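You operate a simulated robot arm through the tools that you are given. There is no shell and no other tool. Be economical: measure what you need, move in short steps, check, and stop when the job is done.

You run a simulated robot arm. Do the job below in one go: nothing can be reset, and whatever is moved stays where it is left.

TASK
Staple the pink sheaf and the white sheaf.
Fine: fingers out of the slot, then one staple each, in the corner; each goes back to its slot; leave the third.

Only the result counts: the job must be done as asked and must still hold three seconds after the hand-in. Knocking over, shifting, dropping, spilling or breaking anything else fails it.

THE ROBOT
A 7-joint arm with a two-finger parallel gripper, fixed in place. Base frame: the origin is at the foot of the arm, x ahead of it, y to its left, z up; the work surface is at about z = 0. Readings come in mm, rad, newtons and seconds.
With the tool pointing down near the work surface it reaches from about 220 to 580 mm from the base axis. Its first joint turns from -1.152 to 1.152 rad. Payload 2.5 kg.
Tool frame: the origin (TCP) lies between the finger pads and is the grasp point; the fingertips stand 23 mm ahead of it; z points along the fingers, y is the line along which they close. The gripper opens to 94 mm. The fingers are 38 mm wide and 10 mm thick; the gripper's body (54 by 96 mm) begins 39 mm behind the TCP.
Orientation is told as [roll, pitch, yaw] about the base's x, y, z axes, in that order, counted from this pose: with the fingers straight down and closing along the base's y, the tool's x points along the base's -x, its y along +y and its z along -z.

THE INTERFACE
- The arm moves only by the tool drive_tool. Its argument "series" is a list that holds one entry, the list of rows, each a list of 7 numbers: the turn, a rotation vector about the base's x, y, z in rad, then the shift along the base's x, y, z in mm, then the opening, from 0 (shut) to 1 (fully open). In form: [[[wx, wy, wz, x, y, z, gripper], ...]]. A call has 1 to 8 rows; each row shifts and turns the commanded pose from where the row before left it. Each row takes 0.2 s and may step no farther than 50 mm and 0.15 rad from the row before; otherwise, or with a gripper value out of range, the whole call is refused. A pose out of reach is approached as far as the arm can. The call stops where the force on the tool passes 40 N (or 10 N more than at its start, if that is more) or the arm is blocked; 0.2 s more then pass. The fingers move at their own pace (about 108 mm/s each) and stop on an object; they squeeze with about 23 N. The grip force told is the motor's: it shows also when the fingers shut on nothing. Time passes only in rows, and 0.2 s behind the last, so rows that do not move let the fingers close. The reply holds the time, the measured pose of the TCP, the force on the tool along the base axes, the opening and the grip force, in the units named above and with some noise, with the torque about the TCP (base axes, N m) and any sound that the robot's microphone picked up, and new pictures: "views" is both (left out), scene, wrist or none.
- Cameras (640 x 400 px; columns grow to the right, rows downward): "scene" is fixed at [108.3, -398.4, 555.3]; the picture's right is [0.91, -0.42, 0.00], its down [-0.20, -0.44, -0.87] and it looks along [0.37, 0.79, -0.48] (base axes); focal length 331 px, centre (320, 200). "wrist" rides on the gripper at [86, 16, -74] in the tool frame; the picture's right is [-0.18, 0.98, 0.00], its down [-0.58, -0.11, -0.81] and it looks along [-0.79, -0.15, 0.59] (tool axes); focal length 243 px, centre (320, 200). There is no depth. A picture from a camera that has moved, and an enlarged one, comes with that camera's place and axes in the base frame and with its lens.
- zoom(camera, box): a new picture of the part [left, top, right, bottom] of that camera's present view, enlarged. It takes no simulated time.
- close_job(): hands the job in; it is judged then, once.

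Go step by step. Nothing tells you positions but the pictures and the camera data: compare them with the known pose of the tool, close in by small moves and look again before you grip or let go. The budget is 120 turns and 200 pictures, counting those below and the enlarged ones. Unless the task says otherwise, let go and move clear before handing in, and close with one line.

The tools are called after ">>>" as a command line: name --argument value ..., lists and objects as JSON in quotes. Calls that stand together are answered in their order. drive_tool: Moves the arm, as the interface text tells. Its arguments: {"type":"object","properties":{"series":{"type":"array","items":{"type":"array","items":{"type":"array","items":{"type":"number"}}}},"views":{"type":"string","enum":["both","scene","wrist","none"]}},"required":["series"]} The other tools are called the same way: zoom (camera, box) takes an enlarged picture of a part of a camera's view; close_job () hands the job in.

At the start:

```text
time: 0.0
tcp_pos: [352.2, 33.5, 374.1]
orientation: [0.0, 0.001, 0.001]
force: [0.8, 0.1, 0.8]
torque: [-0.02, -0.01, -0.04]
gripper_width: 93.9
grip_force: 0.0
```

scene: 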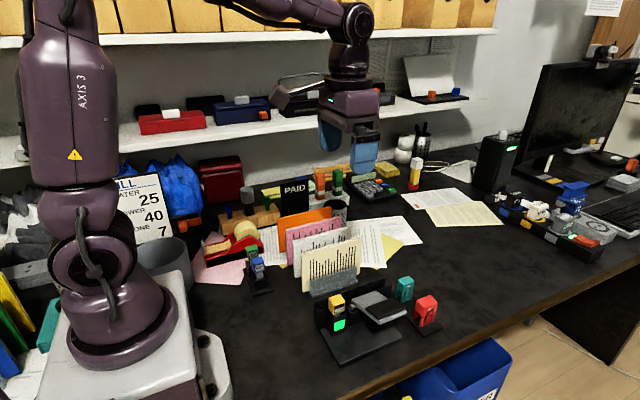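
wrist: 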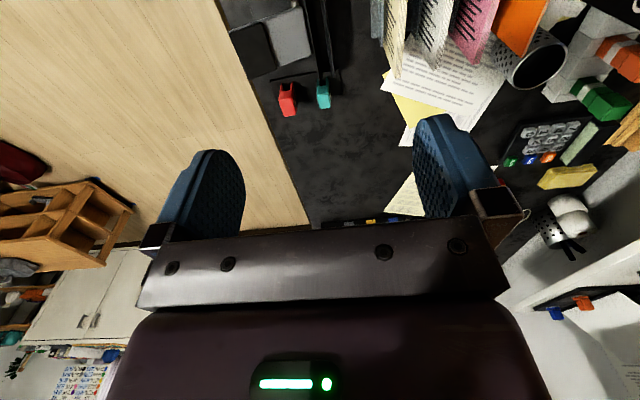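

I see a rack holding upright sheaves (cream, white, pink, maybe orange) and an electric-looking stapler with a green light in front. I'll enlarge those areas first.

>>> zoom --camera "scene" --box '[230, 180, 390, 300]'

>>> zoom --camera "scene" --box '[290, 260, 450, 370]'

>>> zoom --camera "wrist" --box '[220, 0, 560, 150]'

```text
3.33 times, centred on (310, 240) of scene
camera zoom: at [108.3, -398.4, 555.3], right [0.91, -0.42, 0.0], down [-0.2, -0.44, -0.87], along [0.37, 0.79, -0.48], focal length 1104 px, centre (353, 67)
```

zoom: 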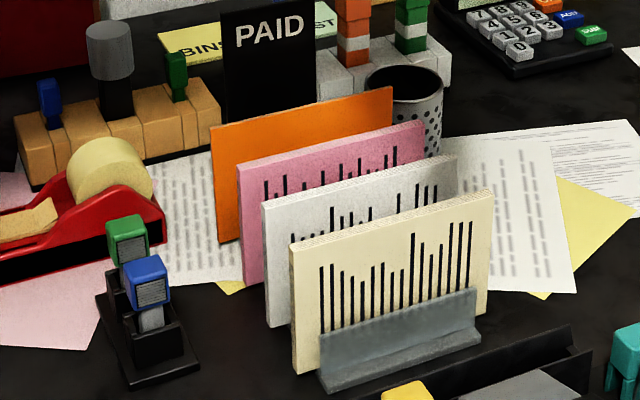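

```text
3.64 times, centred on (370, 315) of scene
camera zoom: at [108.3, -398.4, 555.3], right [0.91, -0.42, 0.0], down [-0.2, -0.44, -0.87], along [0.37, 0.79, -0.48], focal length 1205 px, centre (138, -218)
```

zoom: 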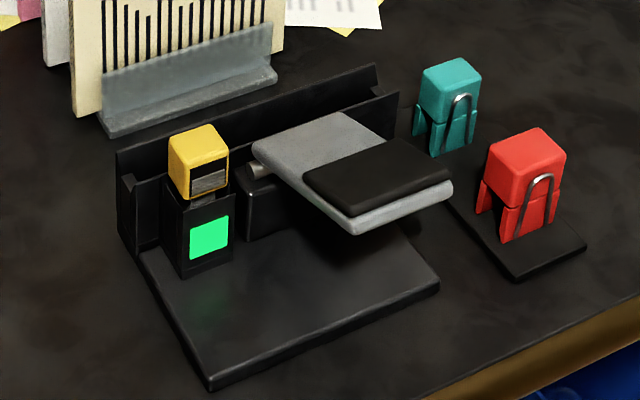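

```text
1.88 times, centred on (390, 75) of wrist
camera zoom: at [265.5, 50.6, 448.2], right [0.18, 0.98, 0.0], down [0.58, -0.11, 0.81], along [0.79, -0.15, -0.59], focal length 457 px, centre (188, 435)
```

zoom: 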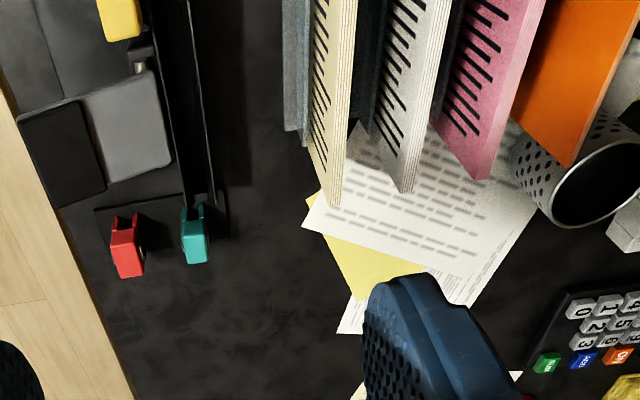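

The three sheaves stand along x at about y = 120 (cream), 170 (white) and 220 (pink), with their tops at about z = 120. The stapler covers roughly x 300–445, y -70–35. I'll move the wrist camera nearer to understand the stapler.

>>> drive_tool --series '[[[0, 0, 0, -17, -15, -42, 1], [0, 0, 0, -17, -15, -42, 1], [0, 0, 0, -17, -5, -40, 1], [0, 0, 0, 0, 0, 0, 0], [0, 0, 0, 0, 0, 0, 0], [0, 0, 0, 0, 0, 0, 0]]]' --views "both"

```text
time: 1.4
tcp_pos: [298.6, -4.6, 248.7]
orientation: [0.001, 0.0, 0.0]
force: [-0.5, -0.2, 0.2]
torque: [0.0, -0.02, 0.0]
gripper_width: 0.0
grip_force: 23.5
camera wrist: at [212.1, 12.7, 323.5], right [0.18, 0.98, 0.0], down [0.58, -0.11, 0.81], along [0.79, -0.15, -0.59], focal length 243 px, centre (320, 200)
```

scene: 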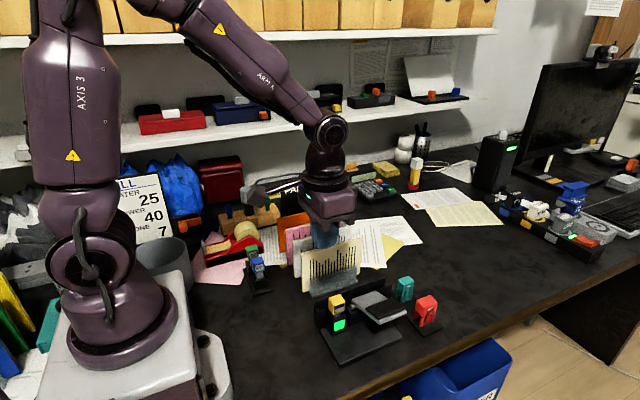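
wrist: 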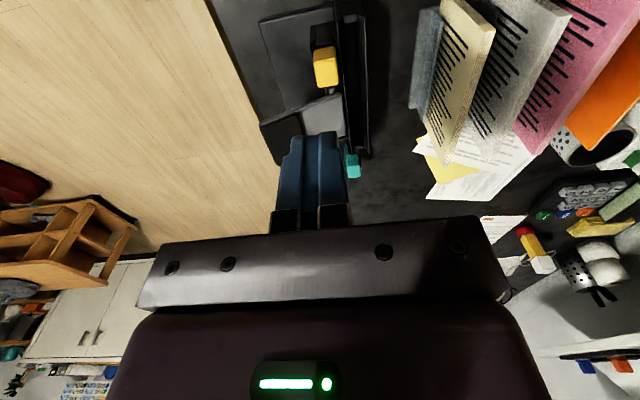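

>>> zoom --camera "wrist" --box '[210, 0, 410, 130]'

>>> zoom --camera "wrist" --box '[400, 0, 640, 160]'

>>> zoom --camera "scene" --box '[305, 280, 415, 365]'

```text
3.08 times, centred on (310, 65) of wrist
camera zoom: at [212.1, 12.7, 323.5], right [0.18, 0.98, 0.0], down [0.58, -0.11, 0.81], along [0.79, -0.15, -0.59], focal length 746 px, centre (351, 615)
```

zoom: 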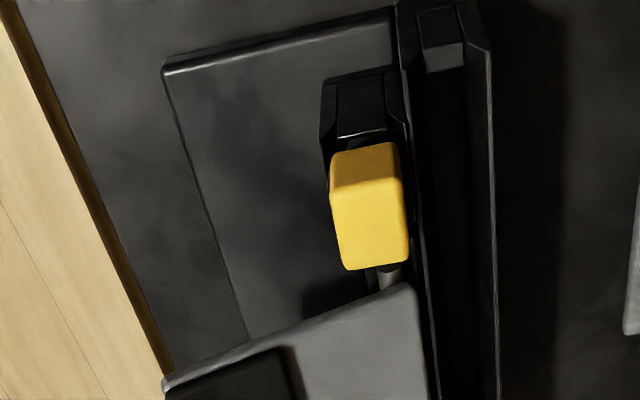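

```text
2.50 times, centred on (520, 80) of wrist
camera zoom: at [212.1, 12.7, 323.5], right [0.18, 0.98, 0.0], down [0.58, -0.11, 0.81], along [0.79, -0.15, -0.59], focal length 606 px, centre (-180, 500)
```

zoom: 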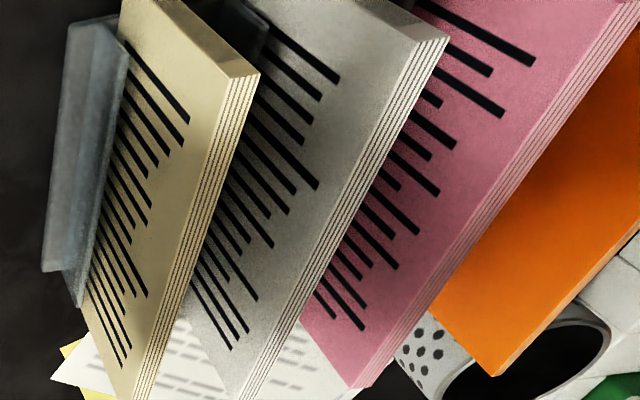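

```text
4.71 times, centred on (360, 322) of scene
camera zoom: at [108.3, -398.4, 555.3], right [0.91, -0.42, 0.0], down [-0.2, -0.44, -0.87], along [0.37, 0.79, -0.48], focal length 1559 px, centre (132, -376)
```

zoom: 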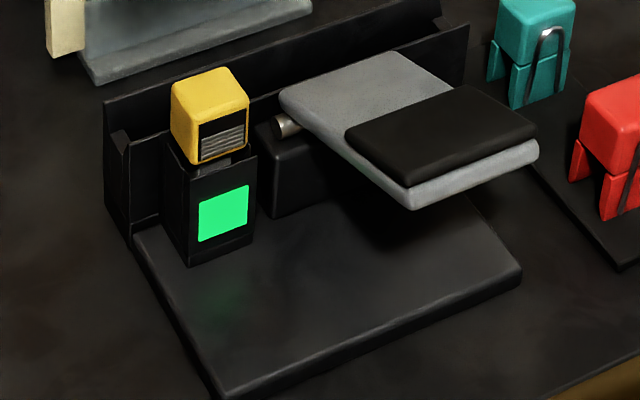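

The stapler seems to be an upright slot (between walls at y ≈ 15–38) with a hinged paddle in front and a status box beside it. I'll tilt the wrist camera to look straight down on it.

>>> drive_tool --series '[[[0, 0.12, 0, 34, 4, 5, 0], [0, 0.12, 0, 34, 4, 5, 0], [0, 0.12, 0, 34, 4, 5, 0]]]' --views "wrist"

```text
time: 2.2
tcp_pos: [402.0, 9.7, 265.3]
orientation: [0.001, 0.361, -0.001]
force: [0.1, -1.0, -0.5]
torque: [0.0, 0.0, 0.0]
gripper_width: 0.0
grip_force: 22.8
camera wrist: at [348.4, 26.4, 365.1], right [0.17, 0.98, -0.06], down [0.83, -0.11, 0.55], along [0.53, -0.15, -0.83], focal length 243 px, centre (320, 200)
```

wrist: 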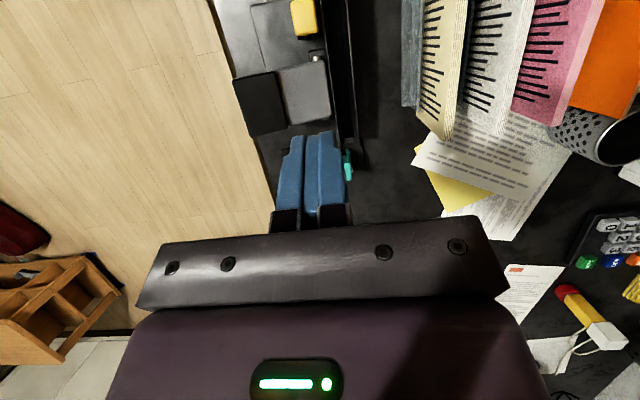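

>>> zoom --camera "wrist" --box '[230, 0, 390, 190]'

>>> zoom --camera "wrist" --box '[390, 0, 640, 150]'

```text
2.11 times, centred on (310, 95) of wrist
camera zoom: at [348.4, 26.4, 365.1], right [0.17, 0.98, -0.06], down [0.83, -0.11, 0.55], along [0.53, -0.15, -0.83], focal length 511 px, centre (341, 421)
```

zoom: 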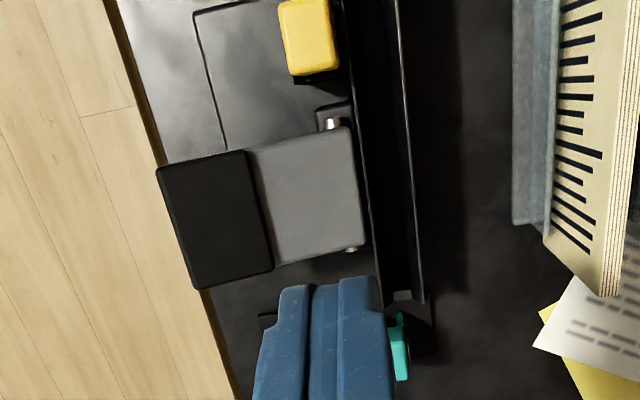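

```text
2.56 times, centred on (515, 75) of wrist
camera zoom: at [348.4, 26.4, 365.1], right [0.17, 0.98, -0.06], down [0.83, -0.11, 0.55], along [0.53, -0.15, -0.83], focal length 621 px, centre (-179, 520)
```

zoom: 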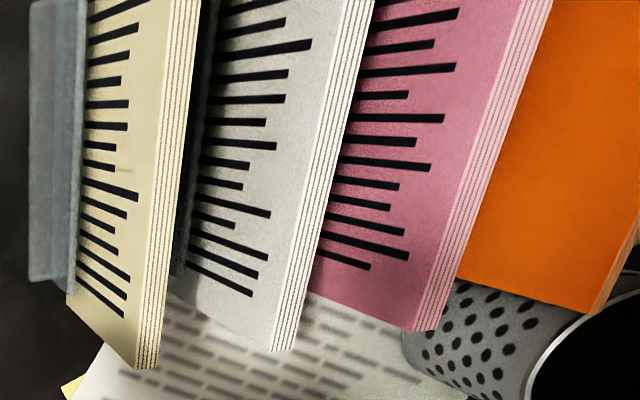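

The slot runs along x from about 302 to 459 at y ≈ 18–32, which suits a sheaf of about 145 mm without turning it. The white sheaf is at about x 307–451, y 167–176, top z ≈ 121, so I'll go above it upright with the fingers part open.

>>> drive_tool --series '[[[0, -0.12, 0, -6, 40, -10, 0.4], [0, -0.12, 0, -6, 41, -15, 0.4], [0, -0.12, 0, -6, 41, -20, 0.4], [0, 0, 0, -5, 40, -20, 0.4]]]' --views "both"

>>> zoom --camera "scene" --box '[260, 180, 400, 300]'

```text
time: 3.2
tcp_pos: [379.1, 173.5, 200.0]
orientation: [0.0, -0.003, 0.0]
force: [0.1, -0.2, 0.2]
torque: [-0.01, 0.02, -0.02]
gripper_width: 37.7
grip_force: 0.0
camera wrist: at [292.3, 190.4, 273.4], right [0.18, 0.98, 0.0], down [0.58, -0.11, 0.81], along [0.79, -0.15, -0.59], focal length 243 px, centre (320, 200)
```

scene: 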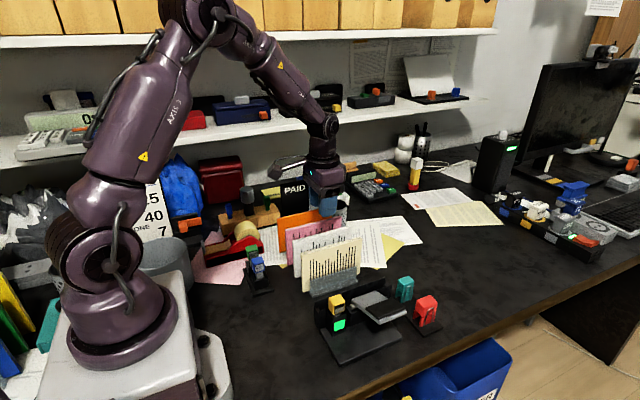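
wrist: 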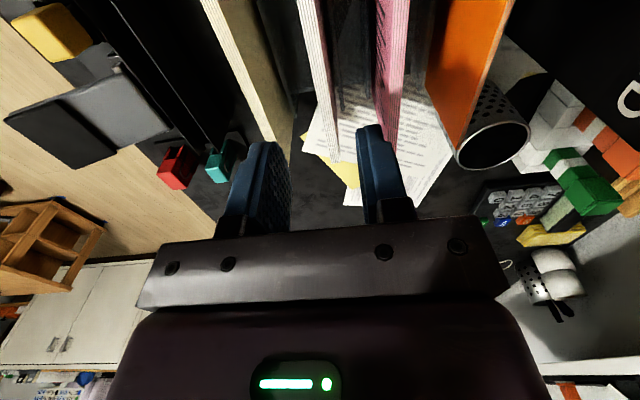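

```text
3.33 times, centred on (330, 240) of scene
camera zoom: at [108.3, -398.5, 555.3], right [0.91, -0.42, 0.0], down [-0.2, -0.44, -0.87], along [0.37, 0.79, -0.48], focal length 1104 px, centre (287, 67)
```

zoom: 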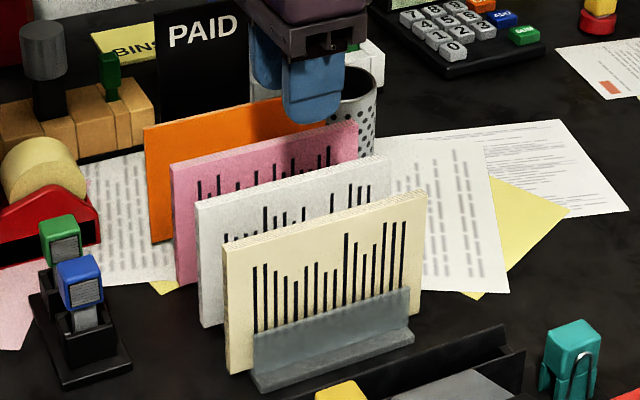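

>>> zoom --camera "wrist" --box '[190, 0, 450, 200]'

```text
2.00 times, centred on (320, 100) of wrist
camera zoom: at [292.3, 190.4, 273.4], right [0.18, 0.98, 0.0], down [0.58, -0.11, 0.81], along [0.79, -0.15, -0.59], focal length 485 px, centre (320, 400)
```

zoom: 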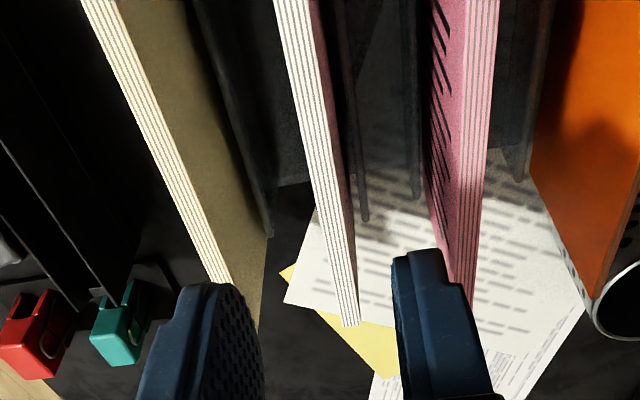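

White's top is centred between the open fingers at about y = 173.5, so I'll descend to grip it near the top.

>>> drive_tool --series '[[[0, 0, 0, 0, 0, -35, 0.4], [0, 0, 0, 0, 0, -35, 0.4], [0, 0, 0, 0, 0, -27, 0.4]]]' --views "both"

>>> zoom --camera "scene" --box '[260, 180, 400, 300]'

>>> zoom --camera "wrist" --box '[190, 0, 450, 240]'

```text
time: 4.0
tcp_pos: [377.5, 173.2, 102.2]
orientation: [-0.001, 0.0, 0.001]
force: [0.2, -0.5, -0.6]
torque: [0.01, 0.02, 0.0]
gripper_width: 37.8
grip_force: 0.1
camera wrist: at [291.5, 190.0, 177.1], right [0.18, 0.98, 0.0], down [0.58, -0.11, 0.81], along [0.79, -0.15, -0.59], focal length 243 px, centre (320, 200)
```

scene: 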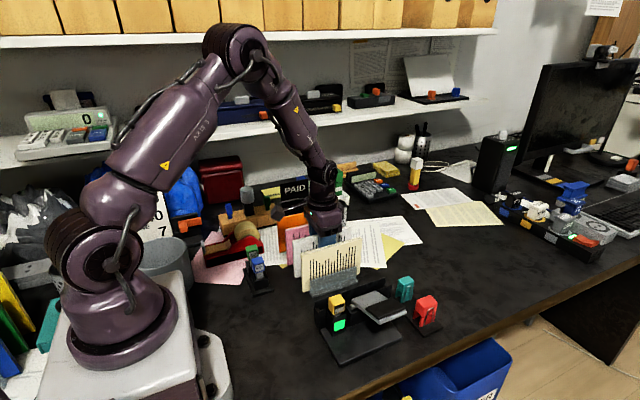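
wrist: 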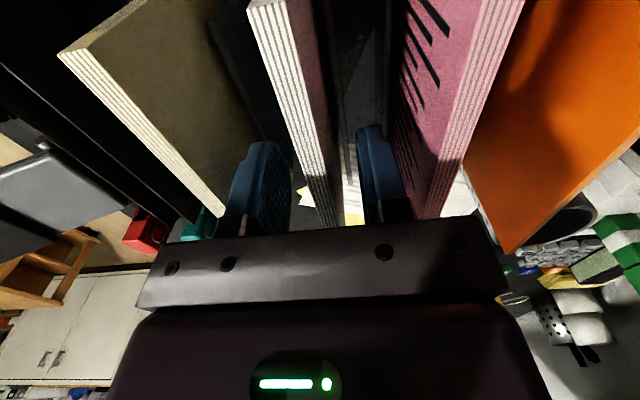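

```text
3.33 times, centred on (330, 240) of scene
camera zoom: at [108.3, -398.4, 555.3], right [0.91, -0.42, 0.0], down [-0.2, -0.44, -0.87], along [0.37, 0.79, -0.48], focal length 1104 px, centre (287, 67)
```

zoom: 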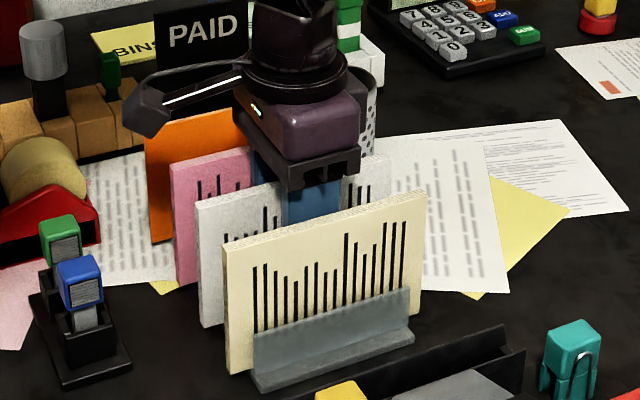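

```text
1.67 times, centred on (320, 120) of wrist
camera zoom: at [291.5, 190.0, 177.1], right [0.18, 0.98, 0.0], down [0.58, -0.11, 0.81], along [0.79, -0.15, -0.59], focal length 404 px, centre (320, 333)
```

zoom: 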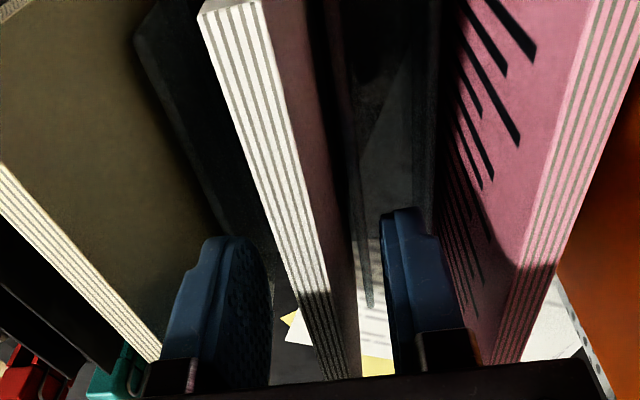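

The sheaf is between the fingers, perhaps 1.5 mm toward +y. I'll nudge and close.

>>> drive_tool --series '[[[0, 0, 0, 1.5, 1.3, 0, 0.4], [0, 0, 0, 0, 0, 0, 0.0], [0, 0, 0, 0, 0, 0, 0.0]]]' --views "none"

```text
time: 4.8
tcp_pos: [380.1, 174.4, 102.6]
orientation: [0.0, -0.001, 0.0]
force: [0.3, 0.6, -0.2]
torque: [0.0, 0.01, 0.01]
gripper_width: 8.6
grip_force: 23.1
```

Gripped at 8.6 mm with no side force. Lifting straight up.

>>> drive_tool --series '[[[0, 0, 0, 0, 0, 20, 0], [0, 0, 0, 0, 0, 30, 0], [0, 0, 0, 0, 0, 40, 0], [0, 0, 0, 0, 0, 40, 0], [0, 0, 0, 0, 0, 20, 0]]]' --views "both"

>>> zoom --camera "scene" --box '[240, 140, 420, 300]'

```text
time: 6.0
tcp_pos: [382.1, 174.3, 255.8]
orientation: [0.001, -0.001, 0.0]
force: [0.3, -0.5, -1.8]
torque: [0.05, 0.02, 0.04]
gripper_width: 8.7
grip_force: 23.3
camera wrist: at [295.2, 191.1, 330.3], right [0.18, 0.98, 0.0], down [0.58, -0.11, 0.81], along [0.79, -0.15, -0.59], focal length 243 px, centre (320, 200)
```

scene: 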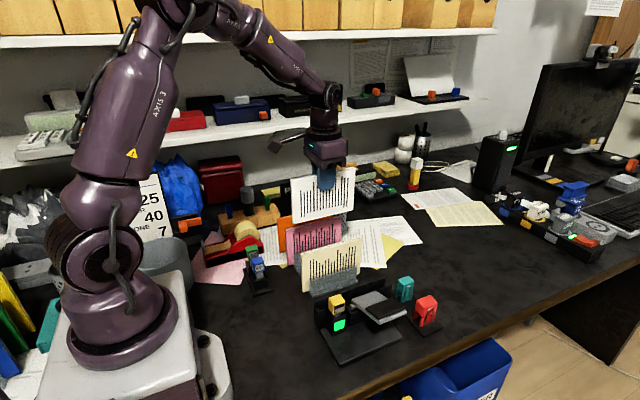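
wrist: 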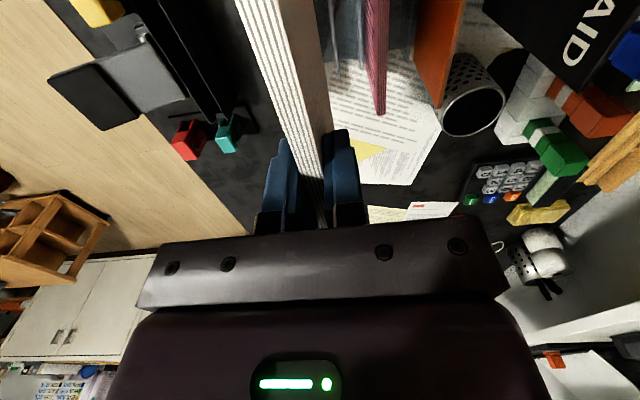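

```text
2.50 times, centred on (330, 220) of scene
camera zoom: at [108.3, -398.4, 555.3], right [0.91, -0.42, 0.0], down [-0.2, -0.44, -0.87], along [0.37, 0.79, -0.48], focal length 828 px, centre (295, 150)
```

zoom: 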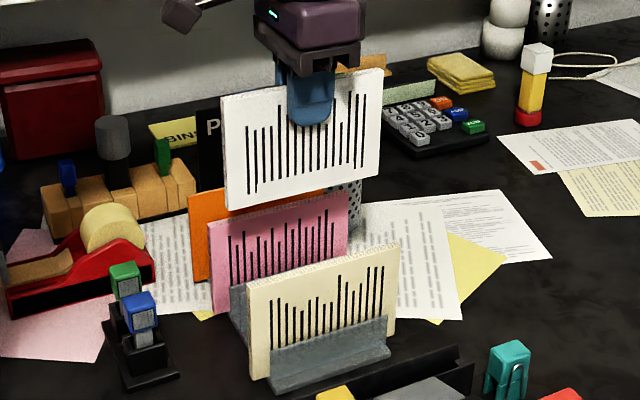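

White is held cleanly; its bottom is about 93 mm below the TCP and its length about 148 mm. Before carrying it over, I'll look closely at both ends of the stapler slot.

>>> zoom --camera "scene" --box '[305, 290, 355, 330]'

>>> zoom --camera "scene" --box '[350, 270, 400, 310]'

>>> zoom --camera "wrist" --box '[60, 0, 260, 150]'

```text
10.00 times, centred on (330, 310) of scene
camera zoom: at [108.3, -398.4, 555.3], right [0.91, -0.42, 0.0], down [-0.2, -0.44, -0.87], along [0.37, 0.79, -0.48], focal length 3314 px, centre (220, -900)
```

zoom: 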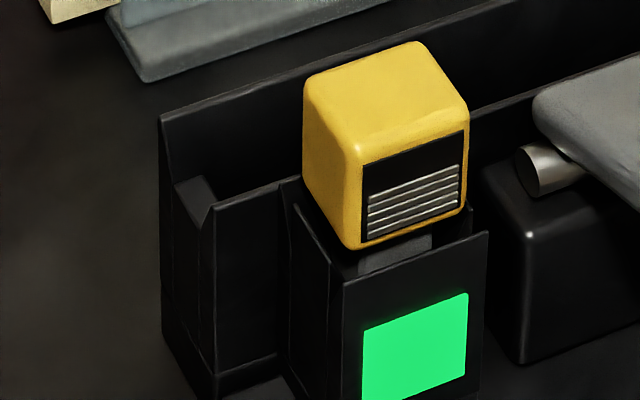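

```text
10.00 times, centred on (375, 290) of scene
camera zoom: at [108.3, -398.4, 555.3], right [0.91, -0.42, 0.0], down [-0.2, -0.44, -0.87], along [0.37, 0.79, -0.48], focal length 3314 px, centre (-230, -700)
```

zoom: 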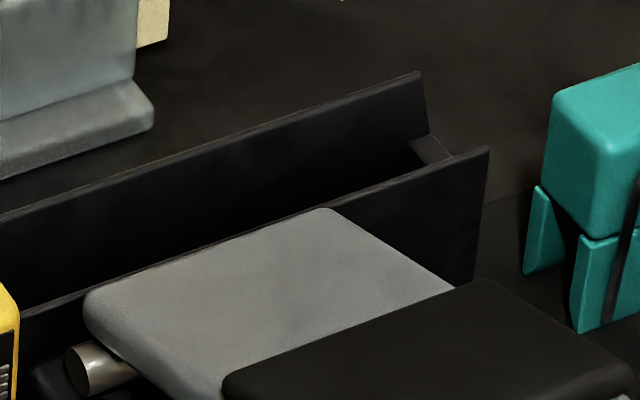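

```text
2.67 times, centred on (160, 75) of wrist
camera zoom: at [295.2, 191.1, 330.3], right [0.18, 0.98, 0.0], down [0.58, -0.11, 0.81], along [0.79, -0.15, -0.59], focal length 647 px, centre (747, 533)
```

zoom: 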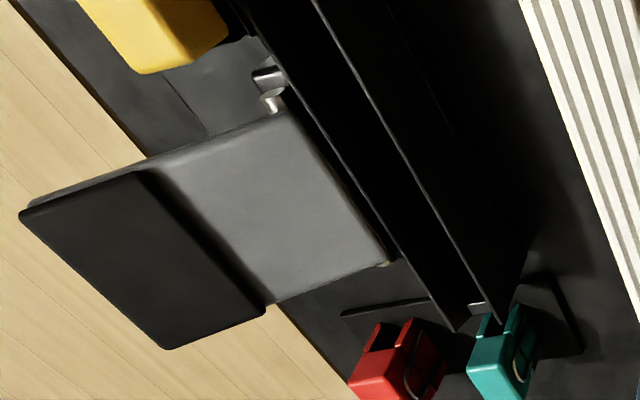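

The end stops are chamfered. Combining both cameras gives the slot as y ≈ 12–37 outside (centre ≈ 24.5), x 297–463 outside (centre ≈ 380) and wall tops at z ≈ 65. I'll carry the sheaf over it, staying high.

>>> drive_tool --series '[[[0, 0, 0, 0, -37, 0, 0], [0, 0, 0, 0, -38, 0, 0], [0, 0, 0, 0, -38, 0, 0], [0, 0, 0, -1, -37, -35, 0], [0, 0, 0, 0, 0, -35, 0]]]' --views "both"

>>> zoom --camera "scene" --box '[290, 210, 410, 340]'

>>> zoom --camera "wrist" --box '[180, 0, 420, 230]'

```text
refused: row 4 steps farther than a row can; nothing moved
```

```text
3.08 times, centred on (350, 275) of scene
camera zoom: at [108.3, -398.4, 555.3], right [0.91, -0.42, 0.0], down [-0.2, -0.44, -0.87], along [0.37, 0.79, -0.48], focal length 1020 px, centre (228, -31)
```

zoom: 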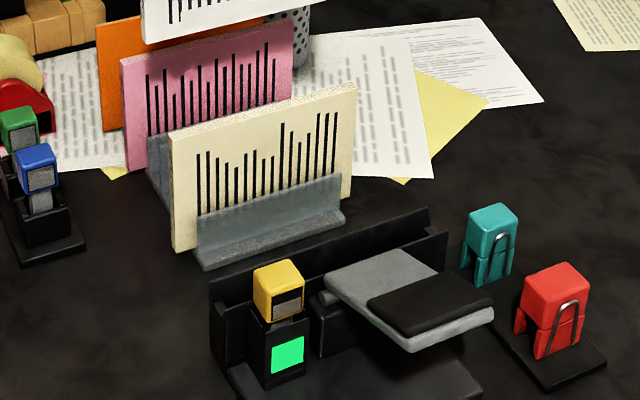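

```text
1.74 times, centred on (300, 115) of wrist
camera zoom: at [295.2, 191.1, 330.3], right [0.18, 0.98, 0.0], down [0.58, -0.11, 0.81], along [0.79, -0.15, -0.59], focal length 422 px, centre (355, 348)
```

zoom: 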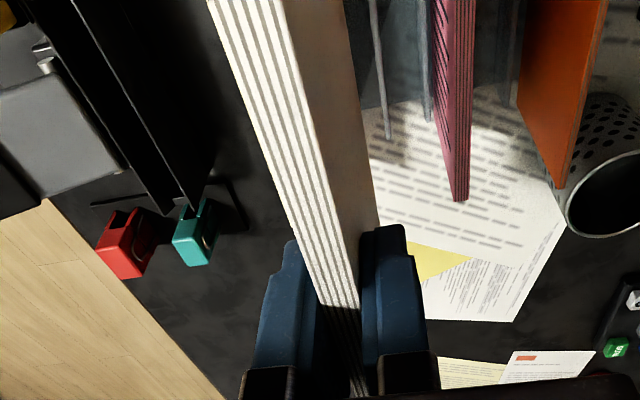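

One row was too long, so nothing moved. I'll repeat it with shorter steps.

>>> drive_tool --series '[[[0, 0, 0, 0, -37, 0, 0], [0, 0, 0, 0, -38, 0, 0], [0, 0, 0, 0, -38, 0, 0], [0, 0, 0, -1, -37, 0, 0], [0, 0, 0, 0, 0, -35, 0], [0, 0, 0, 0, 0, -30, 0]]]' --views "both"

>>> zoom --camera "scene" --box '[290, 220, 410, 340]'

>>> zoom --camera "wrist" --box '[200, 0, 440, 230]'

```text
time: 7.4
tcp_pos: [380.0, 25.2, 185.8]
orientation: [-0.002, -0.002, 0.001]
force: [-0.3, 0.3, -0.6]
torque: [-0.02, 0.01, 0.03]
gripper_width: 8.6
grip_force: 22.7
camera wrist: at [292.9, 42.2, 259.8], right [0.18, 0.98, 0.0], down [0.58, -0.11, 0.81], along [0.79, -0.15, -0.59], focal length 243 px, centre (320, 200)
```

scene: 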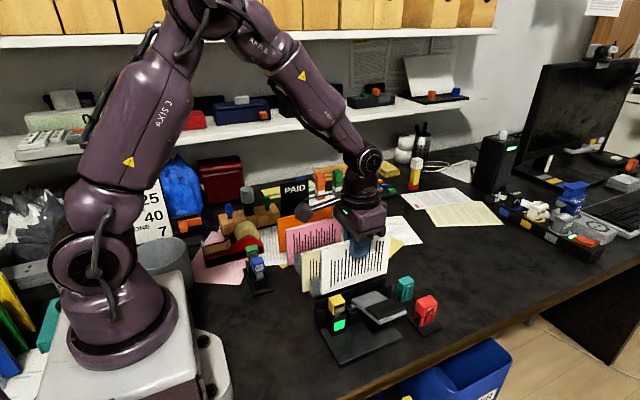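
wrist: 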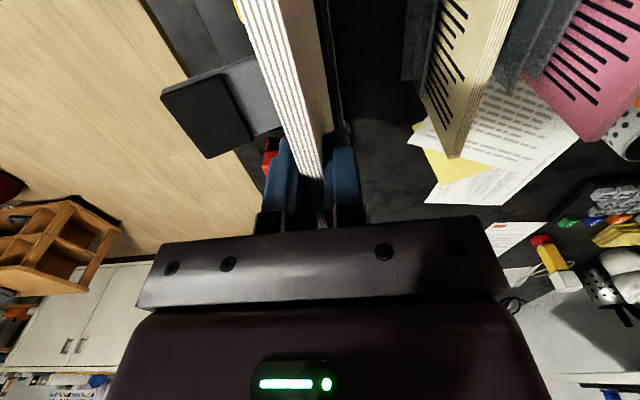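

```text
3.33 times, centred on (350, 280) of scene
camera zoom: at [108.3, -398.5, 555.3], right [0.91, -0.42, 0.0], down [-0.2, -0.44, -0.87], along [0.37, 0.79, -0.48], focal length 1104 px, centre (220, -67)
```

zoom: 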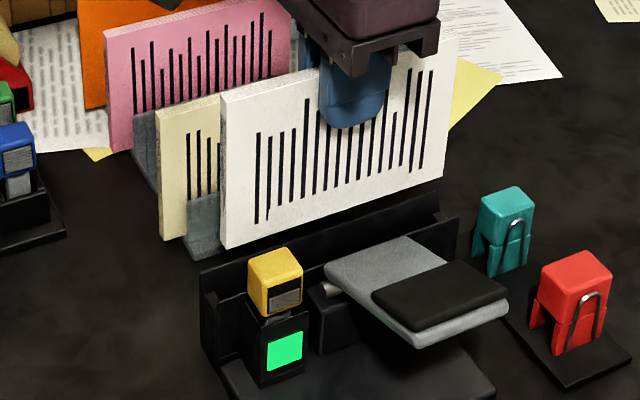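

```text
1.74 times, centred on (320, 115) of wrist
camera zoom: at [292.9, 42.2, 259.8], right [0.18, 0.98, 0.0], down [0.58, -0.11, 0.81], along [0.79, -0.15, -0.59], focal length 422 px, centre (320, 348)
```

zoom: 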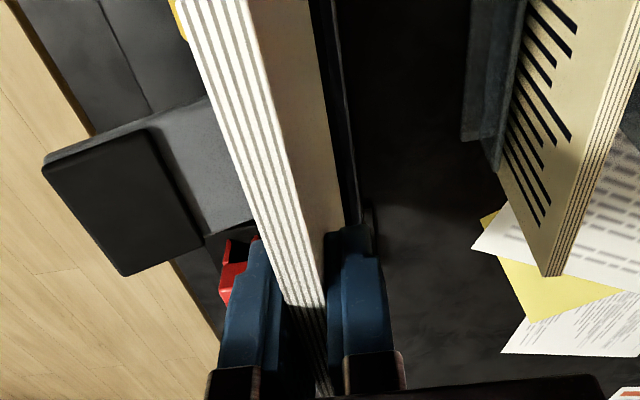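

>>> drive_tool --series '[[[0, 0, 0, 0, -0.4, -18, 0], [0, 0, 0, 0, 0, 0, 0]]]' --views "none"

>>> zoom --camera "scene" --box '[310, 250, 400, 320]'

>>> zoom --camera "wrist" --box '[210, 0, 370, 150]'

```text
time: 8.0
tcp_pos: [381.7, 24.4, 167.4]
orientation: [-0.001, -0.001, 0.002]
force: [0.5, -0.6, -0.9]
torque: [0.02, 0.01, 0.0]
gripper_width: 8.9
grip_force: 22.9
```

```text
5.71 times, centred on (355, 285) of scene
camera zoom: at [108.3, -398.4, 555.3], right [0.91, -0.42, 0.0], down [-0.2, -0.44, -0.87], along [0.37, 0.79, -0.48], focal length 1893 px, centre (120, -286)
```

zoom: 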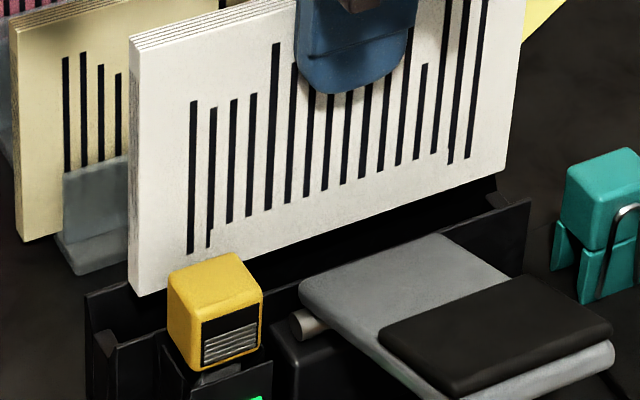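

```text
2.67 times, centred on (290, 75) of wrist
camera zoom: at [295.0, 40.1, 242.2], right [0.18, 0.98, 0.0], down [0.58, -0.11, 0.81], along [0.79, -0.15, -0.59], focal length 647 px, centre (400, 533)
```

zoom: 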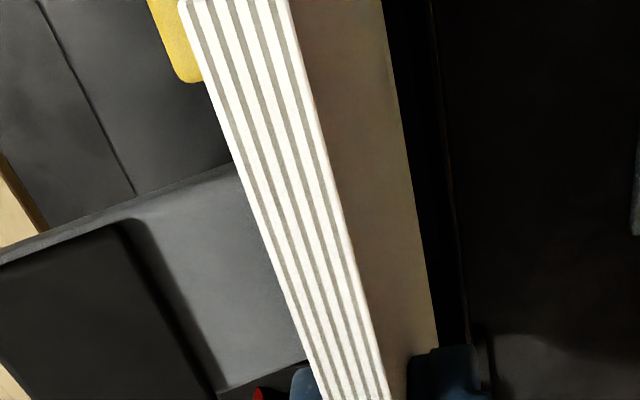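

The sheaf bottom hovers about 10 mm above the slot and is aligned within about 2 mm. I'll shift x by -1.5 and lower it gradually while watching the force.

>>> drive_tool --series '[[[0, 0, 0, -1.5, 0.2, -8, 0], [0, 0, 0, 0, 0, -8, 0], [0, 0, 0, 0, 0, -10, 0]]]' --views "none"

>>> zoom --camera "scene" --box '[310, 250, 400, 320]'

>>> zoom --camera "wrist" --box '[210, 0, 370, 150]'

```text
time: 8.8
tcp_pos: [378.1, 23.3, 144.7]
orientation: [-0.001, -0.001, -0.001]
force: [-0.2, 0.7, -0.7]
torque: [-0.04, -0.01, 0.02]
gripper_width: 8.4
grip_force: 22.9
```

```text
5.71 times, centred on (355, 285) of scene
camera zoom: at [108.3, -398.4, 555.3], right [0.91, -0.42, 0.0], down [-0.2, -0.44, -0.87], along [0.37, 0.79, -0.48], focal length 1893 px, centre (120, -286)
```

zoom: 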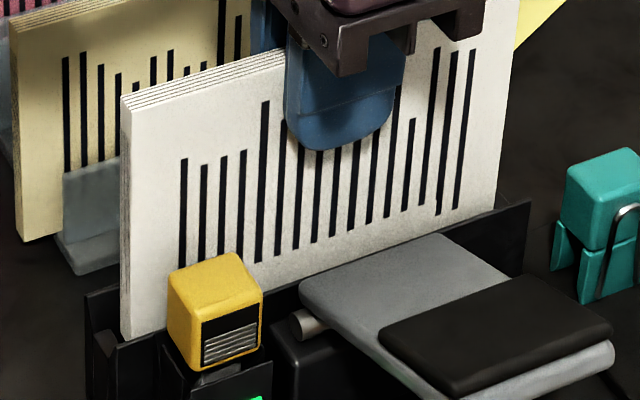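

```text
2.67 times, centred on (290, 75) of wrist
camera zoom: at [292.0, 40.0, 219.3], right [0.18, 0.98, 0.0], down [0.58, -0.11, 0.81], along [0.79, -0.15, -0.59], focal length 647 px, centre (400, 533)
```

zoom: 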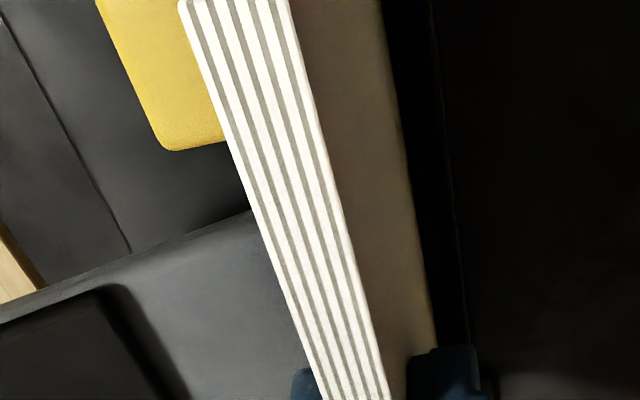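

It's entering the slot without force. Continuing down with a 1 mm x correction, away from the left stop.

>>> drive_tool --series '[[[0, 0, 0, 1, 0.5, -10, 0], [0, 0, 0, 0, 0, -10, 0]]]' --views "none"

>>> zoom --camera "scene" --box '[310, 250, 400, 320]'

>>> zoom --camera "scene" --box '[310, 290, 350, 320]'

```text
time: 9.4
tcp_pos: [380.0, 24.1, 122.8]
orientation: [-0.001, 0.0, 0.001]
force: [-0.1, 0.5, -1.3]
torque: [-0.02, 0.02, -0.01]
gripper_width: 8.3
grip_force: 23.0
```

```text
5.71 times, centred on (355, 285) of scene
camera zoom: at [108.3, -398.4, 555.3], right [0.91, -0.42, 0.0], down [-0.2, -0.44, -0.87], along [0.37, 0.79, -0.48], focal length 1893 px, centre (120, -286)
```

zoom: 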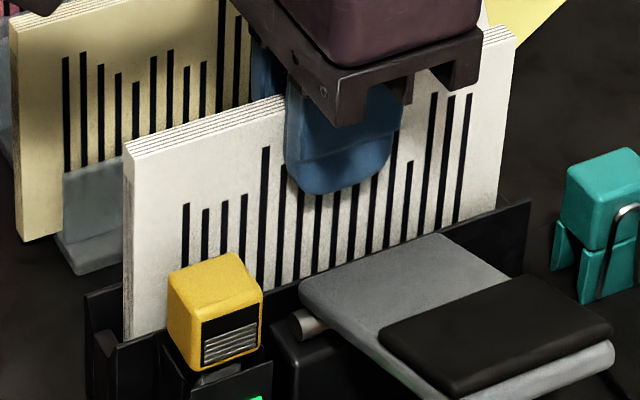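

```text
13.33 times, centred on (330, 305) of scene
camera zoom: at [108.3, -398.4, 555.3], right [0.91, -0.42, 0.0], down [-0.2, -0.44, -0.87], along [0.37, 0.79, -0.48], focal length 4418 px, centre (187, -1200)
```

zoom: 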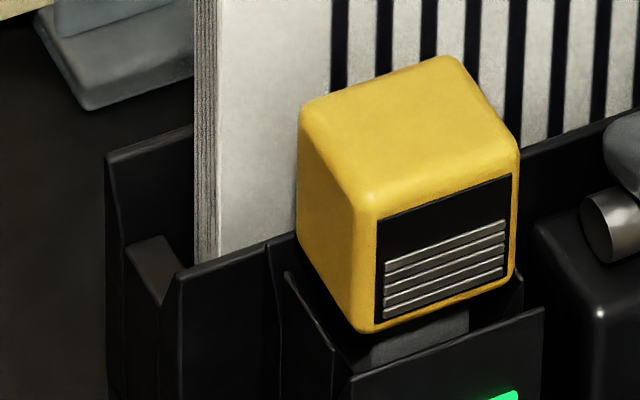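

Sitting well inside the slot. Lowering in small steps until it touches the floor.

>>> drive_tool --series '[[[0, 0, 0, 0, 0, -6, 0], [0, 0, 0, 0, 0, -4, 0], [0, 0, 0, 0, 0, -3, 0]]]' --views "none"

```text
time: 10.2
tcp_pos: [380.3, 24.5, 110.5]
orientation: [0.0, 0.0, -0.001]
force: [0.4, 0.0, -0.9]
torque: [-0.04, 0.03, 0.01]
gripper_width: 8.7
grip_force: 23.5
```

>>> drive_tool --series '[[[0, 0, 0, 0, 0, -2, 0], [0, 0, 0, 0, 0, -2, 0], [0, 0, 0, 0, 0, -2, 0]]]' --views "none"

>>> zoom --camera "scene" --box '[310, 250, 400, 330]'

```text
time: 10.8
tcp_pos: [381.2, 26.7, 110.2]
orientation: [0.0, -0.004, 0.0]
force: [-1.4, 0.2, 5.0]
torque: [-0.02, -0.02, -0.03]
gripper_width: 8.7
grip_force: 22.8
stopped in row 3: the force on the tool passed its limit at 47 N (the readings are from after the stop); the commanded pose is now the measured one
```

```text
5.00 times, centred on (355, 290) of scene
camera zoom: at [108.3, -398.4, 555.3], right [0.91, -0.42, 0.0], down [-0.2, -0.44, -0.87], along [0.37, 0.79, -0.48], focal length 1657 px, centre (145, -250)
```

zoom: 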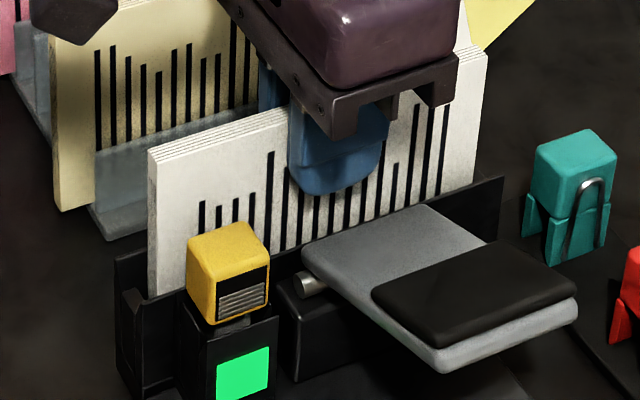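

>>> zoom --camera "scene" --box '[310, 285, 350, 320]'

>>> zoom --camera "scene" --box '[370, 265, 400, 295]'

>>> zoom --camera "wrist" --box '[210, 0, 370, 150]'

```text
11.43 times, centred on (330, 302) of scene
camera zoom: at [108.3, -398.4, 555.3], right [0.91, -0.42, 0.0], down [-0.2, -0.44, -0.87], along [0.37, 0.79, -0.48], focal length 3787 px, centre (206, -971)
```

zoom: 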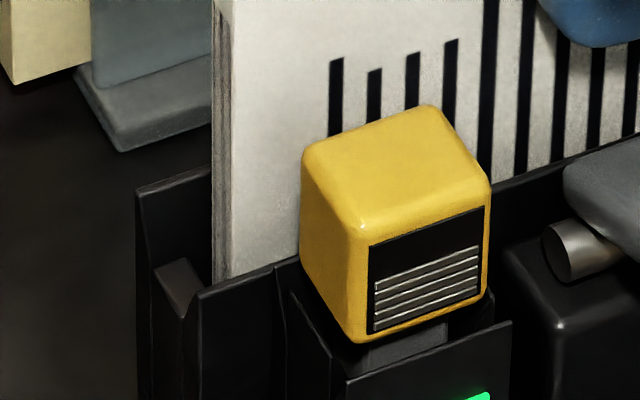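

```text
13.33 times, centred on (385, 280) of scene
camera zoom: at [108.3, -398.4, 555.3], right [0.91, -0.42, 0.0], down [-0.2, -0.44, -0.87], along [0.37, 0.79, -0.48], focal length 4418 px, centre (-547, -867)
```

zoom: 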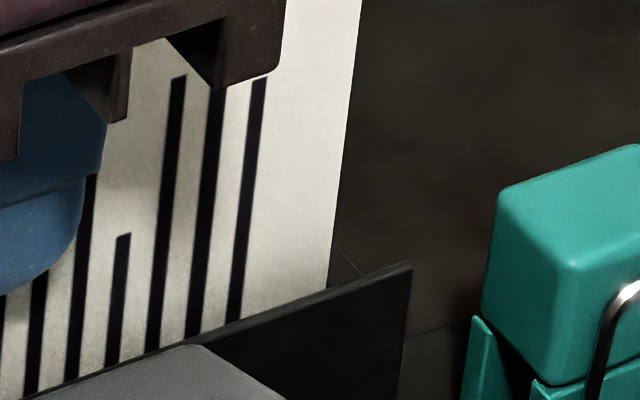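

```text
2.67 times, centred on (290, 75) of wrist
camera zoom: at [294.1, 42.2, 183.5], right [0.18, 0.98, 0.0], down [0.58, -0.11, 0.81], along [0.8, -0.15, -0.59], focal length 647 px, centre (400, 533)
```

zoom: 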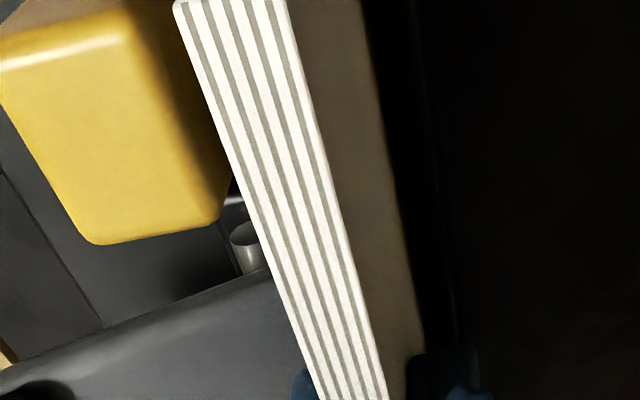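

The sheaf is down on the slot floor, centred with about 9 mm to each wall end, and the light is still green. I'll open slightly and rise clear.

>>> drive_tool --series '[[[0, 0, 0, 0, 0, 0, 0.22], [0, 0, 0, 0, 0, 0, 0.22], [0, 0, 0, 0, 0, 10, 0.22], [0, 0, 0, 0, 0, 30, 0.22], [0, 0, 0, 0, 0, 40, 0.22]]]' --views "both"

>>> zoom --camera "scene" --box '[300, 230, 420, 350]'

>>> zoom --camera "wrist" --box '[180, 0, 380, 150]'

```text
time: 12.1
tcp_pos: [378.8, 28.2, 190.5]
orientation: [0.0, -0.002, 0.001]
force: [0.7, 0.1, -0.9]
torque: [0.02, 0.03, 0.01]
gripper_width: 20.6
grip_force: 0.1
camera wrist: at [293.5, 44.3, 265.3], right [0.18, 0.98, 0.0], down [0.58, -0.11, 0.81], along [0.79, -0.15, -0.59], focal length 243 px, centre (320, 200)
```

scene: 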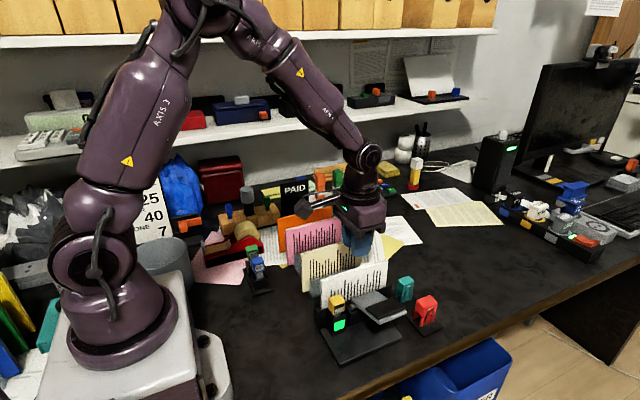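
wrist: 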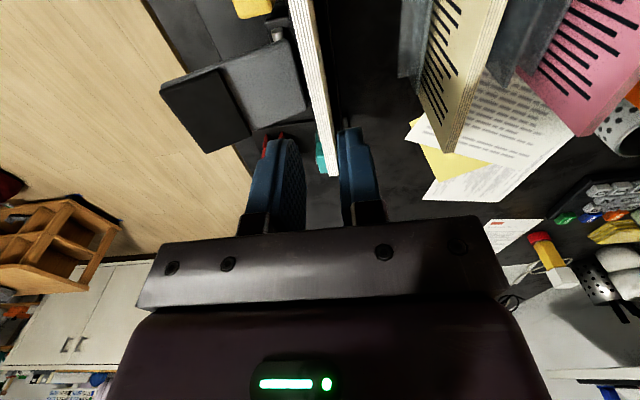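

```text
3.33 times, centred on (360, 290) of scene
camera zoom: at [108.4, -398.4, 555.3], right [0.91, -0.42, 0.0], down [-0.2, -0.44, -0.87], along [0.37, 0.79, -0.48], focal length 1104 px, centre (187, -100)
```

zoom: 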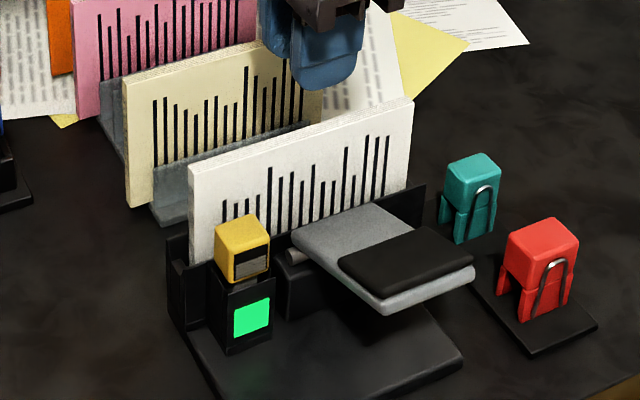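

```text
2.67 times, centred on (280, 75) of wrist
camera zoom: at [293.5, 44.3, 265.3], right [0.18, 0.98, 0.0], down [0.58, -0.11, 0.81], along [0.79, -0.15, -0.59], focal length 647 px, centre (427, 533)
```

zoom: 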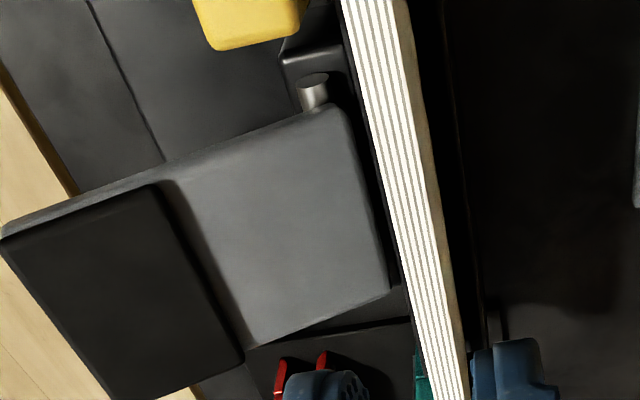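

White stands upright in the slot, green light on, fingers out. The black pad of the lever is at about x 362–419, y -41 to -81, z 92–103, so I'll close the fingers and go above it.

>>> drive_tool --series '[[[0, 0, 0, 4, -30, 0, 0], [0, 0, 0, 4, -30, 0, 0], [0, 0, 0, 4, -32, 0, 0], [0, 0, 0, 0, 0, -40, 0]]]' --views "both"

>>> zoom --camera "scene" --box '[300, 230, 420, 350]'

>>> zoom --camera "wrist" --box '[220, 0, 420, 200]'

```text
time: 13.1
tcp_pos: [389.7, -67.6, 147.1]
orientation: [-0.001, -0.006, 0.001]
force: [0.3, 1.0, 0.3]
torque: [-0.02, -0.03, 0.01]
gripper_width: 0.3
grip_force: 23.2
camera wrist: at [303.8, -51.0, 222.1], right [0.18, 0.98, 0.0], down [0.58, -0.11, 0.81], along [0.8, -0.15, -0.59], focal length 243 px, centre (320, 200)
```

scene: 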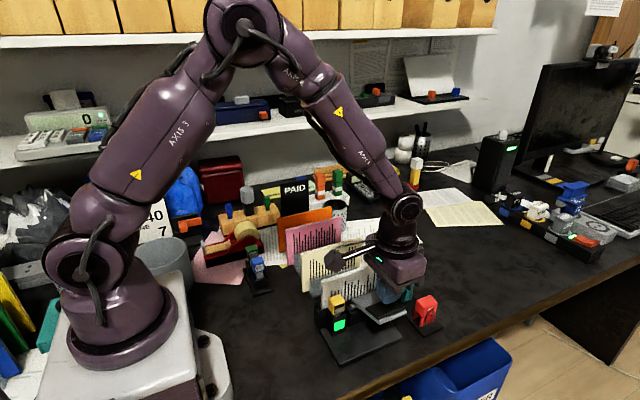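
wrist: 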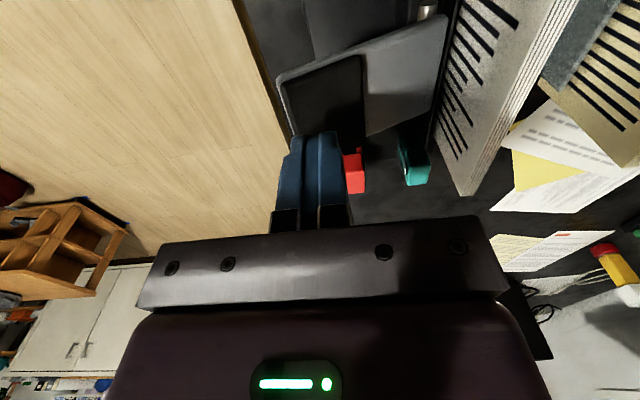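

```text
3.33 times, centred on (360, 290) of scene
camera zoom: at [108.3, -398.5, 555.3], right [0.91, -0.42, 0.0], down [-0.2, -0.44, -0.87], along [0.37, 0.79, -0.48], focal length 1104 px, centre (187, -100)
```

zoom: 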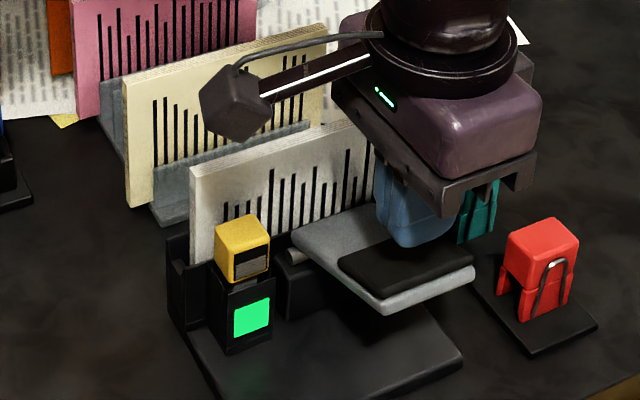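

```text
2.00 times, centred on (320, 100) of wrist
camera zoom: at [303.8, -51.0, 222.1], right [0.18, 0.98, 0.0], down [0.58, -0.11, 0.81], along [0.8, -0.15, -0.59], focal length 485 px, centre (320, 400)
```

zoom: 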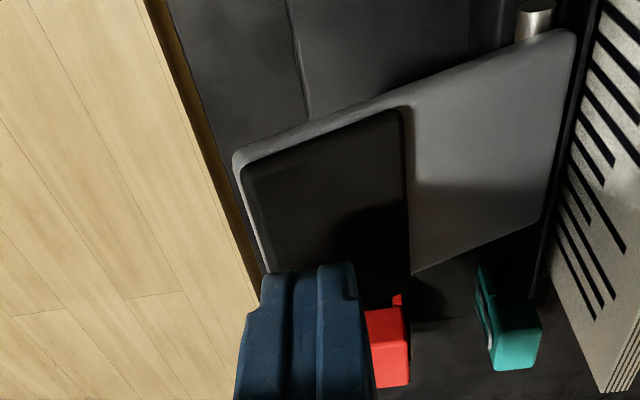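

The fingertips are over the pad. I'll press down in small steps, watching force, sound and the light.

>>> drive_tool --series '[[[0, 0, 0, 0, 4, -15, 0], [0, 0, 0, 0, 0, -6, 0], [0, 0, 0, 0, 0, -4, 0], [0, 0, 0, 0, 0, -4, 0]]]' --views "none"

>>> zoom --camera "scene" --box '[300, 230, 420, 350]'

```text
time: 14.1
tcp_pos: [392.2, -62.7, 120.5]
orientation: [-0.002, -0.007, 0.001]
force: [-1.9, -6.9, 11.5]
torque: [-0.29, 0.12, 0.08]
gripper_width: 0.1
grip_force: 22.6
```

```text
3.33 times, centred on (360, 290) of scene
camera zoom: at [108.3, -398.4, 555.3], right [0.91, -0.42, 0.0], down [-0.2, -0.44, -0.87], along [0.37, 0.79, -0.48], focal length 1104 px, centre (187, -100)
```

zoom: 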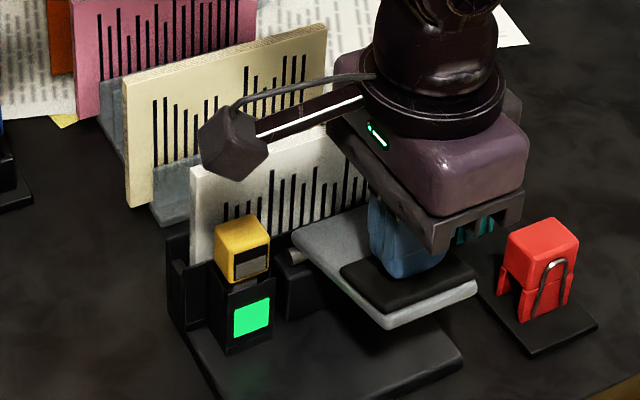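

The lever is moving under about 11 N. I'll keep pressing.

>>> drive_tool --series '[[[0, 0, 0, 0, 0, -4, 0], [0, 0, 0, 0, 0, -4, 0], [0, 0, 0, 0, 0, -4, 0]]]' --views "none"

```text
time: 14.8
tcp_pos: [391.4, -63.9, 107.6]
orientation: [-0.003, -0.004, -0.002]
force: [-2.1, -13.9, 19.4]
torque: [-0.49, 0.12, 0.06]
gripper_width: 0.0
grip_force: 22.9
```

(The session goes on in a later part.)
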